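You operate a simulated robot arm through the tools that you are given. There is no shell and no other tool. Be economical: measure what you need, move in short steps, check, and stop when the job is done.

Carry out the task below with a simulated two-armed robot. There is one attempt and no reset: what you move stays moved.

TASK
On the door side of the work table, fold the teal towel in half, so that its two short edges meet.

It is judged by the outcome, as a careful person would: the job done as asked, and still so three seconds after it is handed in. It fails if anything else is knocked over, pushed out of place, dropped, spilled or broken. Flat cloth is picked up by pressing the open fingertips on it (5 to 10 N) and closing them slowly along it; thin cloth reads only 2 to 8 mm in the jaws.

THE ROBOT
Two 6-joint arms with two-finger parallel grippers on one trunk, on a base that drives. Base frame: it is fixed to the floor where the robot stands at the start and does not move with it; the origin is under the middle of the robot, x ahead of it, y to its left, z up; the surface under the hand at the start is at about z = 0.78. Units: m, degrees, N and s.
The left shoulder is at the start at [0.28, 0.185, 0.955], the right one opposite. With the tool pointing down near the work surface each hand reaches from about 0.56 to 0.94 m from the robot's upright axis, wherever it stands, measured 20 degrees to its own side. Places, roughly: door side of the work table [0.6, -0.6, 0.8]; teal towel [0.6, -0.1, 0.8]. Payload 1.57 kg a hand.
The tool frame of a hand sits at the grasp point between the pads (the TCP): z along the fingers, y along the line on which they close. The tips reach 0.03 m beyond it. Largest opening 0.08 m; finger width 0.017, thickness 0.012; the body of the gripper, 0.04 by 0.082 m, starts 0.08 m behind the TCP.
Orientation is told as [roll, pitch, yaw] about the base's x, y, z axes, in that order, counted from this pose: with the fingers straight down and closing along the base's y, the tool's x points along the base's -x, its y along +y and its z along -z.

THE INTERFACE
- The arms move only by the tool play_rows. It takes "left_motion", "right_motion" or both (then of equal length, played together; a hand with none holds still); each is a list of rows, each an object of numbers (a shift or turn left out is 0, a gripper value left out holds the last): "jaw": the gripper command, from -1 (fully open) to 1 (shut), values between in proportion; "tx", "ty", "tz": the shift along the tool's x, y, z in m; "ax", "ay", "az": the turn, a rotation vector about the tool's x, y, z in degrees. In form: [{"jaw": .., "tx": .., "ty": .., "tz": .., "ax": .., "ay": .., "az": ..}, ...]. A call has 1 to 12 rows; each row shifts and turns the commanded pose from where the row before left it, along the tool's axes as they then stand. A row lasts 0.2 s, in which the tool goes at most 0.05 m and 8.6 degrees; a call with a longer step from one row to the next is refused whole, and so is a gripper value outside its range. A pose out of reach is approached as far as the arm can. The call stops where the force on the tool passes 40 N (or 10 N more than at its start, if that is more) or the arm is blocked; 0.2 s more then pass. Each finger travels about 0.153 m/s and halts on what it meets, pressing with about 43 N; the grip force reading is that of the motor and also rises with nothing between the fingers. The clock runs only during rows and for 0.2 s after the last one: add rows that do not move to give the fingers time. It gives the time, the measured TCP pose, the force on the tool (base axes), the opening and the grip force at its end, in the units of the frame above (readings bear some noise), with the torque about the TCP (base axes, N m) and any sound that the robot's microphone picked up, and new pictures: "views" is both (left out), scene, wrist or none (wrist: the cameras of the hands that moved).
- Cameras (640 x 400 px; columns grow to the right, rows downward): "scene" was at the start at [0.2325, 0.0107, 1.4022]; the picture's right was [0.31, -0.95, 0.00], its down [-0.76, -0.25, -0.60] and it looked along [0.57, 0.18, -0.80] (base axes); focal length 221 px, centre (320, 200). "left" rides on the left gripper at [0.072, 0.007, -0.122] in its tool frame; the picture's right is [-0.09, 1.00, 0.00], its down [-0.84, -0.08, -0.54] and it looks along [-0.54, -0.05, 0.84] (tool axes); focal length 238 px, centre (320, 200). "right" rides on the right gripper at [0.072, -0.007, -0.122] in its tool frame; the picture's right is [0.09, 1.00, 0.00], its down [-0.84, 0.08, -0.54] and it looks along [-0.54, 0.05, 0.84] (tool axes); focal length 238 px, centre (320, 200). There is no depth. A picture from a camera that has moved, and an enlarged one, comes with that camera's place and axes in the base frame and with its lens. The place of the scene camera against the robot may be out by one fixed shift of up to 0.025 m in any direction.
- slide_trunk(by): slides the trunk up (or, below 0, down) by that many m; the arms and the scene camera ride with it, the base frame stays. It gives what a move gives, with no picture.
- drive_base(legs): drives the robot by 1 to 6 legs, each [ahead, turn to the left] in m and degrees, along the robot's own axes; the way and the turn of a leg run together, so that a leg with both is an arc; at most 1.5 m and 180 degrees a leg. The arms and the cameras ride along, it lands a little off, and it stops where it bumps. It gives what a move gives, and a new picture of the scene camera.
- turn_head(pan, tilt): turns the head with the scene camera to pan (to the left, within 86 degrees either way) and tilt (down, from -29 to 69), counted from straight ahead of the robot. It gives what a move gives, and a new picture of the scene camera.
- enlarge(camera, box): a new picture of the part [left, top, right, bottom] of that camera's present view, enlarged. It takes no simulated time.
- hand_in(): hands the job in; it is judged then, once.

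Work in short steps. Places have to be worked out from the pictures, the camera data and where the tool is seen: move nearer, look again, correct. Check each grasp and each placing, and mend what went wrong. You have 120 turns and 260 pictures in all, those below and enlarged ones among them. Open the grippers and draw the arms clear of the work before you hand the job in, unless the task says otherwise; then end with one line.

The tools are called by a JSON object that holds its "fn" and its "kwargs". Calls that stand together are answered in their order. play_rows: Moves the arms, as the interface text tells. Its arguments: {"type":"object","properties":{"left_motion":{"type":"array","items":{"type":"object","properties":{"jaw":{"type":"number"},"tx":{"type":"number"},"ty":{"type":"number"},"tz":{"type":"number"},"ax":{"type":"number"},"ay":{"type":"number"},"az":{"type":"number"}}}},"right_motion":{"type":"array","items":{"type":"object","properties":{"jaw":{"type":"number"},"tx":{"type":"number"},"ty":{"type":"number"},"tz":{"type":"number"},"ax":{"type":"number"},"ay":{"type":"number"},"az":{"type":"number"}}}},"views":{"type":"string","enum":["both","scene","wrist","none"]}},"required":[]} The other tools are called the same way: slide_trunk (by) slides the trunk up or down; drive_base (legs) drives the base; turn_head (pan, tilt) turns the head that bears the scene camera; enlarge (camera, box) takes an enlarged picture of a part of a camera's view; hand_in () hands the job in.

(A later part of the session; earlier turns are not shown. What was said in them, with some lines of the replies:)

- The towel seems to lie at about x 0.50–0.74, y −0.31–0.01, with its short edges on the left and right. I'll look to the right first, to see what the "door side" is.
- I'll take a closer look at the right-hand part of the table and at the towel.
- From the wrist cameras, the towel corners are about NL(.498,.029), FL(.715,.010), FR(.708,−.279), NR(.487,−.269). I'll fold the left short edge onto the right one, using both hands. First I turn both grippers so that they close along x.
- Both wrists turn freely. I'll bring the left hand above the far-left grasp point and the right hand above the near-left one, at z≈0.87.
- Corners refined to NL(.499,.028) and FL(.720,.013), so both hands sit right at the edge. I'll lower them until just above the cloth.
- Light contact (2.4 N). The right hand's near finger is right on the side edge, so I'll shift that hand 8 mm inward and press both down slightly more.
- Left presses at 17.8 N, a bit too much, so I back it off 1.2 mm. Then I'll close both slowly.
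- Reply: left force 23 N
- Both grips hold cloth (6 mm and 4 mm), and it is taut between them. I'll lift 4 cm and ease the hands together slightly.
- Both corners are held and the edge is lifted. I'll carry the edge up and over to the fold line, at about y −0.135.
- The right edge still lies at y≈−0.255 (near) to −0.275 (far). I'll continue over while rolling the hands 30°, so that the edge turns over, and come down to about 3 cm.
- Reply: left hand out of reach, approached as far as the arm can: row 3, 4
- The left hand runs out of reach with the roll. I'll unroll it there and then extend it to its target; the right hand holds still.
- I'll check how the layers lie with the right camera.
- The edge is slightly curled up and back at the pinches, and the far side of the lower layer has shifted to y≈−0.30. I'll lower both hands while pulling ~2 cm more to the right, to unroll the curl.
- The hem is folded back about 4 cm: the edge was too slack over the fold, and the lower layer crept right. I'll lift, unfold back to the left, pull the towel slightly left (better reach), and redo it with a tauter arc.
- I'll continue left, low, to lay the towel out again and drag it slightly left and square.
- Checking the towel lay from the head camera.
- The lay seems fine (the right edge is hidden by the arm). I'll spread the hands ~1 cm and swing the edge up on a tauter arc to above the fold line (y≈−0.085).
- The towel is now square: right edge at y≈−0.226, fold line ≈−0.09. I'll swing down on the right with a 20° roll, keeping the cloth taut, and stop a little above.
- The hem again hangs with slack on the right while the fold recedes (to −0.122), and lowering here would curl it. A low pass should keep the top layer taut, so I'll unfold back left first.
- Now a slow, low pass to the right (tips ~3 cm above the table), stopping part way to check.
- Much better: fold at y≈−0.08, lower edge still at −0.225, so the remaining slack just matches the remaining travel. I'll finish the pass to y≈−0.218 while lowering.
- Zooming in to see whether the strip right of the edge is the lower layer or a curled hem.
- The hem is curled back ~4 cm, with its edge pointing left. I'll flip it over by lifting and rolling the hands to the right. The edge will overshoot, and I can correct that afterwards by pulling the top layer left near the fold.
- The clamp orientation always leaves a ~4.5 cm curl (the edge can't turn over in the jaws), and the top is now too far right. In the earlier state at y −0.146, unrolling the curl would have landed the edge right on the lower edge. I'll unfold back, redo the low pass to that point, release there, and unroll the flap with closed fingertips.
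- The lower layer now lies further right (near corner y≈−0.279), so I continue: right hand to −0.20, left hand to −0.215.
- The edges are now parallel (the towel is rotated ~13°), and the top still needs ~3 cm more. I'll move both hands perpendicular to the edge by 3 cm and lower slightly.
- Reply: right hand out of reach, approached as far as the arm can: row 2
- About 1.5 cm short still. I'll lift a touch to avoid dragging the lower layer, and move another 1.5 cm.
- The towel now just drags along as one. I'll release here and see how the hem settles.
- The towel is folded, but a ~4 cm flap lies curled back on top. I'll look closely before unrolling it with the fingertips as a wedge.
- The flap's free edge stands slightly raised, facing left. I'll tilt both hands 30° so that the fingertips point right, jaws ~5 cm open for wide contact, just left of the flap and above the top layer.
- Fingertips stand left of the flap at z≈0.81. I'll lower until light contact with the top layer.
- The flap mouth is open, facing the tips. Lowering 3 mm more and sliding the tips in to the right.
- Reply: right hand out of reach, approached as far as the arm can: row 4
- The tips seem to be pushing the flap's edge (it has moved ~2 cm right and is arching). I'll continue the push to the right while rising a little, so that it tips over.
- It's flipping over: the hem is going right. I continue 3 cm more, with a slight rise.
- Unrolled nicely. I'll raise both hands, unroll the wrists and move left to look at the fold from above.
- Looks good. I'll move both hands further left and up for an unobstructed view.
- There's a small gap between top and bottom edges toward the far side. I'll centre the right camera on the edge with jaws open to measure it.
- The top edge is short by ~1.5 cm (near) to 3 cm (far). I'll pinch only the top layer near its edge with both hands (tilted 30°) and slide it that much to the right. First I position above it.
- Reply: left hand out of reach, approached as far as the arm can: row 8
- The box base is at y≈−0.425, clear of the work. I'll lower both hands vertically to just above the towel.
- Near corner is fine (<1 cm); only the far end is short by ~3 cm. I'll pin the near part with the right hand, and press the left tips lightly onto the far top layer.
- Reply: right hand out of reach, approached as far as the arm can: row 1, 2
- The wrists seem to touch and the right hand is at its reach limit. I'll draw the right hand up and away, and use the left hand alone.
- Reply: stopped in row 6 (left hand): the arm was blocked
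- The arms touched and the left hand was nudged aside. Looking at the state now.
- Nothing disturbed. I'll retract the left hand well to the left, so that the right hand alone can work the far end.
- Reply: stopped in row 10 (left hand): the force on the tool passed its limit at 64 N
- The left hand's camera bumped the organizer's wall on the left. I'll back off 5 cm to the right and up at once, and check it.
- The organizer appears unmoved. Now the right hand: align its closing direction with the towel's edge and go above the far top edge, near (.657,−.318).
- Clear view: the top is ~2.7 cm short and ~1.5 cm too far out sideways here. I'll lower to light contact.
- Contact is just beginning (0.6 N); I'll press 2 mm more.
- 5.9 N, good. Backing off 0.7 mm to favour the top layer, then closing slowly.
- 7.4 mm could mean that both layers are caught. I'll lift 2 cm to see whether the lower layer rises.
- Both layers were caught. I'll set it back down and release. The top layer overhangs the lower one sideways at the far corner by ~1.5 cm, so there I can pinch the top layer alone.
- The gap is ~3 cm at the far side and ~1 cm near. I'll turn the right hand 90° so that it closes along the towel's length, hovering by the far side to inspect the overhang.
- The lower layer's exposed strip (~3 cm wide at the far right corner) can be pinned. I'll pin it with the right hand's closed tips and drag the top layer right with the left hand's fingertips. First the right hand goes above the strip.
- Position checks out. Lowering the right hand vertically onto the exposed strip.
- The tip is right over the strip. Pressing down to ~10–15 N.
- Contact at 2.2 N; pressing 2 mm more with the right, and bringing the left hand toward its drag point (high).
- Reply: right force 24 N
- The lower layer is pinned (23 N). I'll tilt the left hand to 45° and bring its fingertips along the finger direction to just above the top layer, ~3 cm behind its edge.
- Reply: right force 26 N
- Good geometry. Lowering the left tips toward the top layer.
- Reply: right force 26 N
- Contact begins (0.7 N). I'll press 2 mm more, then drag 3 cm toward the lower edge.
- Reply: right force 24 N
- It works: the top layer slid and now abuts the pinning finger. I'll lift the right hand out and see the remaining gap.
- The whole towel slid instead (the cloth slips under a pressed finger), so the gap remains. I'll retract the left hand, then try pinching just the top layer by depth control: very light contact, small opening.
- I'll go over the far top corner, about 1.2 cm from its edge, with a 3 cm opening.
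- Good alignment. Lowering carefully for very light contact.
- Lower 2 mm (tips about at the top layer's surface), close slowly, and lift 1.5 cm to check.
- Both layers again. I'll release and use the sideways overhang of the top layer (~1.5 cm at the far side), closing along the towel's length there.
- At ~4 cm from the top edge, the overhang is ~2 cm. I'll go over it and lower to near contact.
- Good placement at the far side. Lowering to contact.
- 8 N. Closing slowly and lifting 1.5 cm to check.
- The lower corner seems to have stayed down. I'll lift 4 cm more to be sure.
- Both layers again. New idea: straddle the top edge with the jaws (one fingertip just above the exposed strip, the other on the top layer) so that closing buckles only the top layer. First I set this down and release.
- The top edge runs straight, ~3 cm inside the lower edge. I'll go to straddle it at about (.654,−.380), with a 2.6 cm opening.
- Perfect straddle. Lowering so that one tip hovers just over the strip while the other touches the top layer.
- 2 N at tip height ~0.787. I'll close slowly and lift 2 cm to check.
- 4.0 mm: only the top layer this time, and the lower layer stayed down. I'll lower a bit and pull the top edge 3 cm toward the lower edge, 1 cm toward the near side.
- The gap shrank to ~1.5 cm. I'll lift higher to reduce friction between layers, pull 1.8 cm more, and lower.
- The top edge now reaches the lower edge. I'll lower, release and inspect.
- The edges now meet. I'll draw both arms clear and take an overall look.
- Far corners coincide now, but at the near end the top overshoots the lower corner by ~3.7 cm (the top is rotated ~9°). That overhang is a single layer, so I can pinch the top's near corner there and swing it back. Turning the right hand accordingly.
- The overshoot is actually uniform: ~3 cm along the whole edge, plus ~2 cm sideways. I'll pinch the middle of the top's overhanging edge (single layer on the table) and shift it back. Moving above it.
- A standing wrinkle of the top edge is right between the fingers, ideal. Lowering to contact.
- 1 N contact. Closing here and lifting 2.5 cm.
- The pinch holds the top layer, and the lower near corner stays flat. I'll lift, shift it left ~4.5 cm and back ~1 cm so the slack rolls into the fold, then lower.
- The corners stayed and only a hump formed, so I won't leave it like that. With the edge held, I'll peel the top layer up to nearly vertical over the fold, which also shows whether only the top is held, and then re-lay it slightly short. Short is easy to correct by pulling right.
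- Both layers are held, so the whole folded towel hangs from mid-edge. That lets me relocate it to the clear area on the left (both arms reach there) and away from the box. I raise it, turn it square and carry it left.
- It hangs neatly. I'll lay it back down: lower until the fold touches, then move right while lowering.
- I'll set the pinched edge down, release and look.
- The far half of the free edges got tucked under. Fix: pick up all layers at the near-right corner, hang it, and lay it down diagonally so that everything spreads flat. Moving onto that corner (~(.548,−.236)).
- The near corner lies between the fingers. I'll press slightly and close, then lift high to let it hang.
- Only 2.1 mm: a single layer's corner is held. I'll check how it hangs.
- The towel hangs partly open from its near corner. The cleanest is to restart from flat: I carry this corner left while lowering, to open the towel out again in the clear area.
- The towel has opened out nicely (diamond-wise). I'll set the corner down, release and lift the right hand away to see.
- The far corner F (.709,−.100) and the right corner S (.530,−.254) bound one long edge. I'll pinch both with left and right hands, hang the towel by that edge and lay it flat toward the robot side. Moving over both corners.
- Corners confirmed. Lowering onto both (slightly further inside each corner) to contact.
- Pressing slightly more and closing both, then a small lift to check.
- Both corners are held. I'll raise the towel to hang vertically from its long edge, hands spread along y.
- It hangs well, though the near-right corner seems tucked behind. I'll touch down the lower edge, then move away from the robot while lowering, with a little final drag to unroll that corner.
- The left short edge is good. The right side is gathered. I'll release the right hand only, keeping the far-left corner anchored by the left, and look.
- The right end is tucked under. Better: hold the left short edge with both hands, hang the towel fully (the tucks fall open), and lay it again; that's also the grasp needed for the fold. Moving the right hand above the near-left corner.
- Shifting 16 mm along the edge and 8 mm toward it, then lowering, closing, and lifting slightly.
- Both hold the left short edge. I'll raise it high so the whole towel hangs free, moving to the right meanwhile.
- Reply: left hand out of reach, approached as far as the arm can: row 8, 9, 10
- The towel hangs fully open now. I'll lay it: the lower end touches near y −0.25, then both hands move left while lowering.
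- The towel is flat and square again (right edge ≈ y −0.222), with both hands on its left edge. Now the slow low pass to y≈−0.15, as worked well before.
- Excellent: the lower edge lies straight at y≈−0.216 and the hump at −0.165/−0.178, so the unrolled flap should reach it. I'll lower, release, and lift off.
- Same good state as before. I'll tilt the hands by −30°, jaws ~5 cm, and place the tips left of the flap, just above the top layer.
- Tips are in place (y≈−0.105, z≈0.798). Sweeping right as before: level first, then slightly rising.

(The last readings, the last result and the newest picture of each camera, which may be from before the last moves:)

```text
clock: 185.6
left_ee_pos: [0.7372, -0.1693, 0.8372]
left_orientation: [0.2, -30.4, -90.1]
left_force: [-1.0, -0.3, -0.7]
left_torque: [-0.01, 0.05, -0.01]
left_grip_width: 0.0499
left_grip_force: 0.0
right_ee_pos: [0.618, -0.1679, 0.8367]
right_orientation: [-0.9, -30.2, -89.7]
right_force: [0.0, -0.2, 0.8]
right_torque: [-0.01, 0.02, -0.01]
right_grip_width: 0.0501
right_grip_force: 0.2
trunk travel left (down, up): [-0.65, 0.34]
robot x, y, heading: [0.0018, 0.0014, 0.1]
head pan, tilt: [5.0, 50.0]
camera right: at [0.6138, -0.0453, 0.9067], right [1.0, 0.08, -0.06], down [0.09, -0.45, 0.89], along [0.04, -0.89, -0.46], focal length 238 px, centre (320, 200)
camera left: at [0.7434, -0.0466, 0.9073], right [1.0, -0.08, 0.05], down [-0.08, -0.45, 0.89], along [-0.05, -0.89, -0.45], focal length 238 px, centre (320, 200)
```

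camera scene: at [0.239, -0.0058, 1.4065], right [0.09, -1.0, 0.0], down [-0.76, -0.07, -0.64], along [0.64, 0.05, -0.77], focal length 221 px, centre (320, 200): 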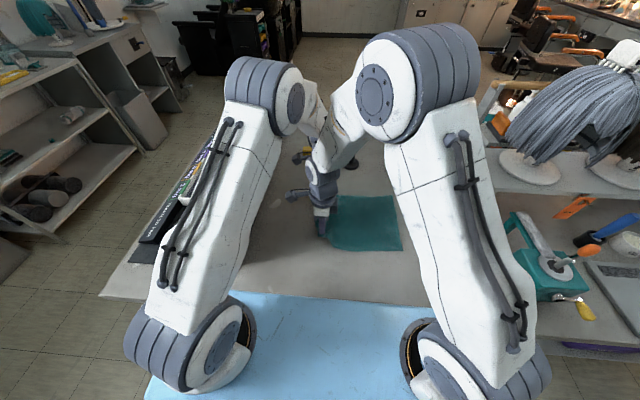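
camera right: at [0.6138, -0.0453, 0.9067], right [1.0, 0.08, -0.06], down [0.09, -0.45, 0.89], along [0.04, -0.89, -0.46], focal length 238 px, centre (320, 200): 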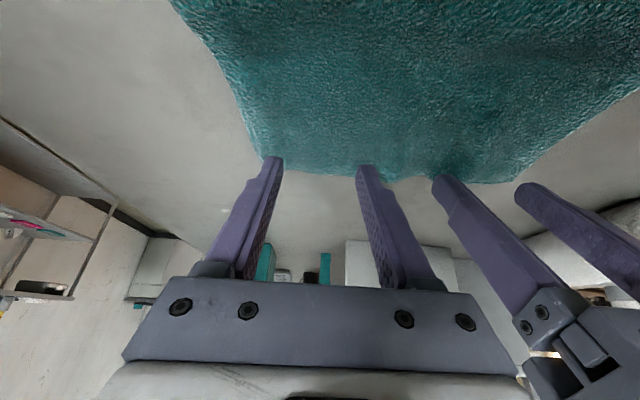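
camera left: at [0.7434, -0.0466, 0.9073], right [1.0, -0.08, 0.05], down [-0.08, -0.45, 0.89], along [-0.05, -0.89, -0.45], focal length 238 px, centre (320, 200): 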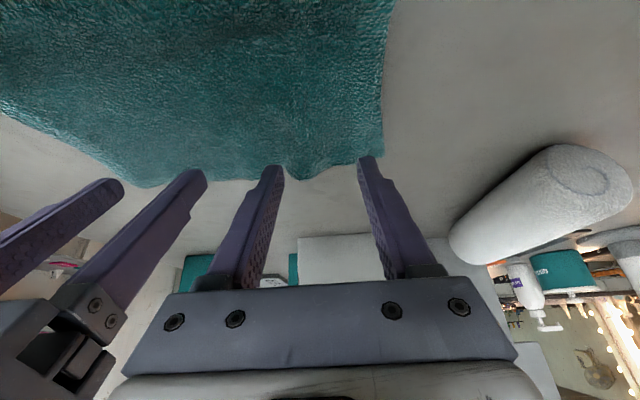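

The flap has flipped over. Finishing the sweep to tip y≈−0.214, then lifting straight up and levelling the wrists for a look.

{"fn": "play_rows", "kwargs": {"left_motion": [{"tx": -0.0092, "tz": 0.0041}, {"tx": -0.0092, "tz": 0.0041}, {"tx": -0.0088, "tz": 0.004}, {}, {"tx": -0.02, "tz": -0.0346}, {"tx": -0.02, "tz": -0.0346}, {"tx": -0.015, "tz": -0.026}, {"ay": 7.5, "tx": 0.02}, {"ay": 7.5, "tx": 0.02}, {"ay": 7.5, "tx": 0.025}, {"ay": 7.5, "tx": 0.03}, {}], "right_motion": [{"tx": -0.0092, "tz": 0.0041}, {"tx": -0.0092, "tz": 0.0041}, {"tx": -0.0088, "tz": 0.004}, {}, {"tx": -0.02, "tz": -0.0346}, {"tx": -0.02, "tz": -0.0346}, {"tx": -0.015, "tz": -0.026}, {"ay": 7.5, "tx": 0.02}, {"ay": 7.5, "tx": 0.02}, {"ay": 7.5, "tx": 0.025}, {"ay": 7.5, "tx": 0.03}, {}], "views": "wrist"}}

{"fn": "enlarge", "kwargs": {"camera": "right", "box": [220, 60, 540, 260]}}

{"fn": "enlarge", "kwargs": {"camera": "left", "box": [80, 60, 400, 260]}}

```text
clock: 188.2
left_ee_pos: [0.7363, -0.1052, 0.9205]
left_orientation: [0.2, -0.3, -90.0]
left_force: [0.4, 0.2, -0.1]
left_torque: [-0.04, 0.01, -0.02]
left_grip_width: 0.0502
left_grip_force: 0.1
right_ee_pos: [0.6219, -0.1061, 0.9227]
right_orientation: [-0.7, -0.1, -90.0]
right_force: [0.1, -0.3, 0.4]
right_torque: [-0.03, 0.0, 0.01]
right_grip_width: 0.0503
right_grip_force: 0.0
trunk travel left (down, up): [-0.65, 0.34]
robot x, y, heading: [0.0025, 0.0019, -0.3]
head pan, tilt: [5.0, 50.0]
camera right: at [0.6161, -0.0349, 1.0457], right [1.0, 0.09, -0.01], down [0.08, -0.84, 0.54], along [0.04, -0.54, -0.84], focal length 238 px, centre (320, 200)
camera left: at [0.7434, -0.0343, 1.0434], right [1.0, -0.09, 0.0], down [-0.08, -0.83, 0.55], along [-0.05, -0.54, -0.84], focal length 238 px, centre (320, 200)
```

right: 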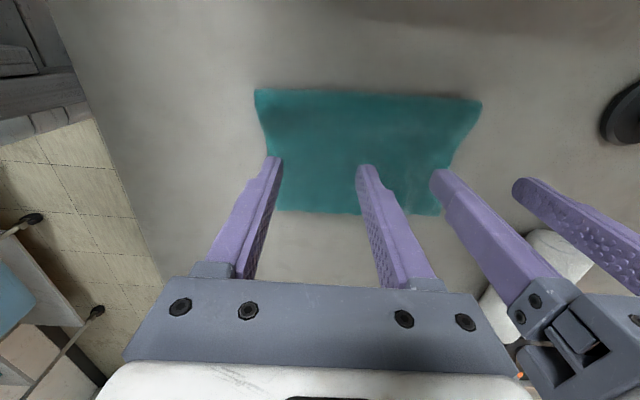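
left: 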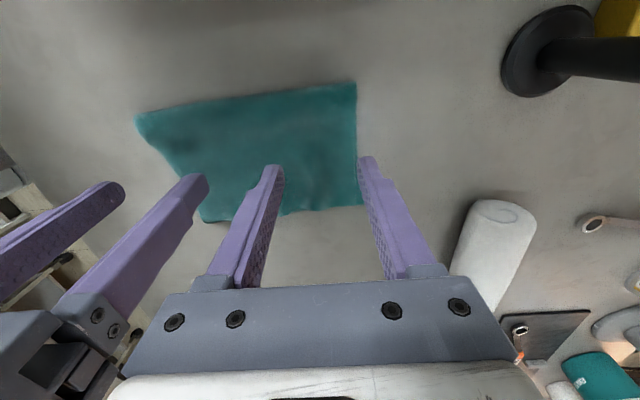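

```text
2.00 times, centred on (380, 160) of right
camera zoom: at [0.6161, -0.0349, 1.0457], right [1.0, 0.09, -0.01], down [0.08, -0.84, 0.54], along [0.04, -0.54, -0.84], focal length 477 px, centre (200, 280)
```

zoom: 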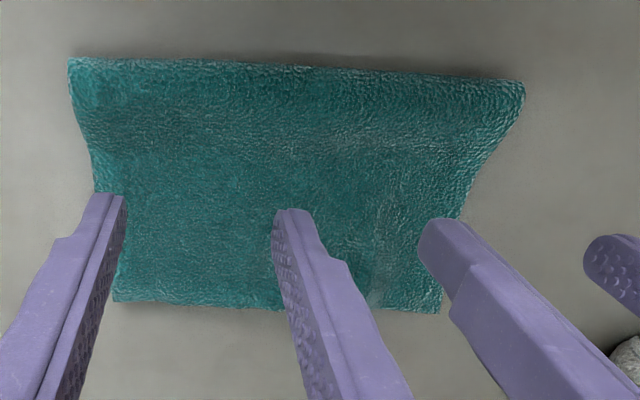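

```text
2.00 times, centred on (240, 160) of left
camera zoom: at [0.7434, -0.0343, 1.0434], right [1.0, -0.09, 0.0], down [-0.08, -0.83, 0.55], along [-0.05, -0.54, -0.84], focal length 477 px, centre (480, 280)
```

zoom: 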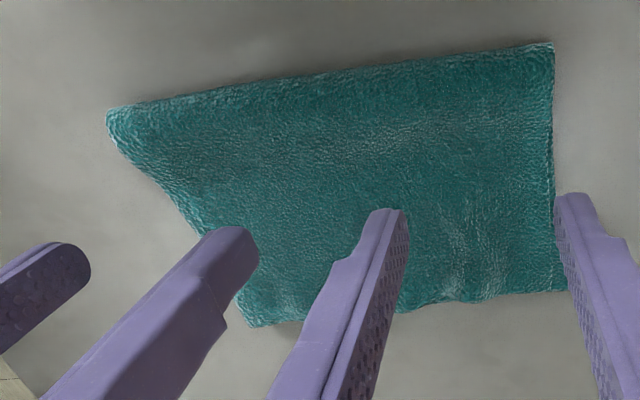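

Edges look matched everywhere. I'll draw both arms up and left, clear of the towel, and verify the edge closely.

{"fn": "play_rows", "kwargs": {"left_motion": [{"tz": -0.03}, {"tz": -0.03, "tx": 0.02}, {"tx": 0.03}, {"tx": 0.03}, {}, {}], "right_motion": [{"tz": -0.03}, {"tz": -0.03}, {"ty": -0.02, "tz": -0.02}, {"ty": -0.02}, {"ty": -0.01, "jaw": -1}, {}], "views": "none"}}

{"fn": "enlarge", "kwargs": {"camera": "right", "box": [260, 60, 540, 240]}}

{"fn": "turn_head", "kwargs": {"pan": -8, "tilt": 48}}

```text
clock: 189.6
left_ee_pos: [0.7379, -0.0248, 0.9809]
left_orientation: [0.1, -0.3, -90.0]
left_force: [0.4, -0.5, 0.5]
left_torque: [0.04, 0.01, 0.0]
left_grip_width: 0.0502
left_grip_force: 0.0
right_ee_pos: [0.5731, -0.107, 1.0021]
right_orientation: [-0.7, -0.1, -90.1]
right_force: [-0.2, -0.7, -0.1]
right_torque: [0.01, -0.01, 0.02]
right_grip_width: 0.08
right_grip_force: 0.0
trunk travel left (down, up): [-0.65, 0.34]
robot x, y, heading: [0.0023, 0.0016, -0.1]
head pan, tilt: [5.0, 50.0]
```

```text
2.22 times, centred on (400, 150) of right
camera zoom: at [0.5682, -0.0351, 1.1251], right [1.0, 0.09, -0.01], down [0.08, -0.83, 0.54], along [0.04, -0.54, -0.84], focal length 530 px, centre (142, 311)
```

zoom: 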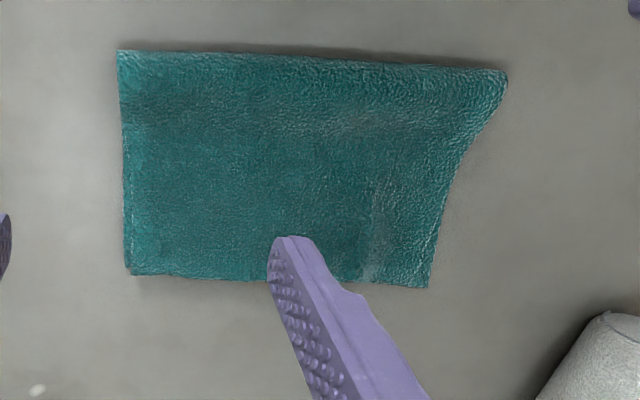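

```text
clock: 190.3
left_ee_pos: [0.7375, -0.0253, 0.9815]
left_orientation: [0.2, -0.4, -90.0]
left_force: [-1.0, 0.0, -0.4]
left_torque: [-0.01, -0.01, 0.0]
left_grip_width: 0.05
left_grip_force: 0.1
right_ee_pos: [0.5737, -0.1071, 1.0016]
right_orientation: [-0.6, -0.2, -90.0]
right_force: [-0.4, 0.6, 0.0]
right_torque: [0.02, -0.01, -0.03]
right_grip_width: 0.0804
right_grip_force: 0.0
trunk travel left (down, up): [-0.65, 0.34]
robot x, y, heading: [0.0001, 0.0034, -0.1]
head pan, tilt: [-8.0, 48.0]
camera scene: at [0.2402, -0.0234, 1.4092], right [-0.14, -0.99, 0.0], down [-0.74, 0.1, -0.67], along [0.66, -0.09, -0.74], focal length 221 px, centre (320, 200)
```

scene: 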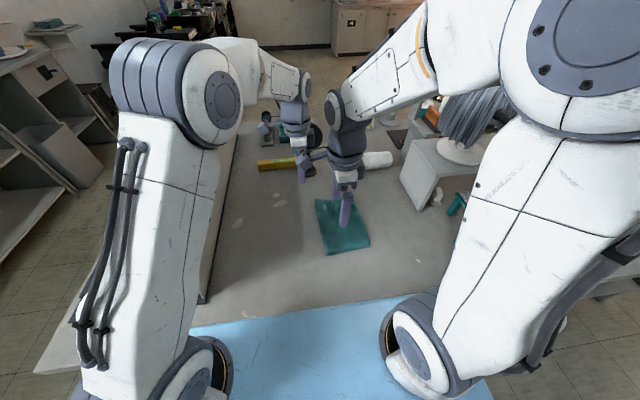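

The fold is clean: edges flush and corners together (edge 0.22 m, fold 0.22 m). Now I'll draw the arms clear before handing in.

{"fn": "play_rows", "kwargs": {"right_motion": [{"tz": -0.03}, {"tz": -0.02, "tx": -0.03}, {"tx": -0.045}, {"tx": -0.045}, {"tx": -0.045}, {"tx": -0.045, "ty": -0.01}, {"ty": -0.02}, {}], "left_motion": [{"tz": -0.03, "jaw": -1}, {"tx": 0.03}, {"tx": 0.03, "ty": -0.02}, {"ty": -0.03}, {"ty": -0.03}, {}, {}, {}], "views": "scene"}}

{"fn": "enlarge", "kwargs": {"camera": "scene", "box": [270, 150, 430, 270]}}

```text
clock: 192.1
left_ee_pos: [0.6581, 0.0321, 1.0108]
left_orientation: [0.2, -0.4, -90.0]
left_force: [0.0, 0.0, 0.7]
left_torque: [-0.01, -0.01, 0.04]
left_grip_width: 0.08
left_grip_force: 0.1
right_ee_pos: [0.5437, -0.3164, 1.0525]
right_orientation: [-0.7, -0.2, -90.1]
right_force: [0.3, -0.2, 0.6]
right_torque: [0.01, -0.04, -0.03]
right_grip_width: 0.0798
right_grip_force: 0.0
trunk travel left (down, up): [-0.65, 0.34]
robot x, y, heading: [0.0012, -0.0022, -0.1]
head pan, tilt: [-8.0, 48.0]
camera scene: at [0.2402, -0.0235, 1.4092], right [-0.14, -0.99, 0.0], down [-0.74, 0.1, -0.67], along [0.66, -0.09, -0.74], focal length 221 px, centre (320, 200)
```

scene: 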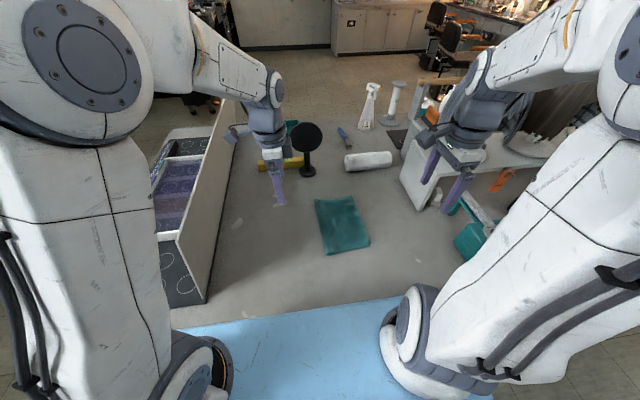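

```text
3.33 times, centred on (350, 210) of scene
camera zoom: at [0.2402, -0.0235, 1.4092], right [-0.14, -0.99, 0.0], down [-0.74, 0.1, -0.67], along [0.66, -0.09, -0.74], focal length 736 px, centre (220, 167)
```

zoom: 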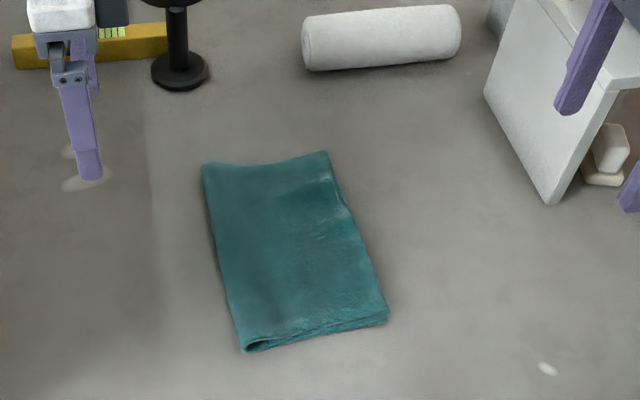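

The towel lies neatly folded in half with its short edges flush, the arms are clear and the grippers open, and everything else looks to be in place. Handing in.

{"fn": "hand_in", "kwargs": {}}

```text
The job is handed in.
```

I folded the teal towel in half on the work table; in the last pictures its two short edges lie flush. I took "door side" as where the towel already lay and folded it there. During the work the left hand once bumped the organizer's side wall (64 N), but it appeared unmoved. At hand-in the grippers were open, both arms were clear, and nothing else looked out of place.
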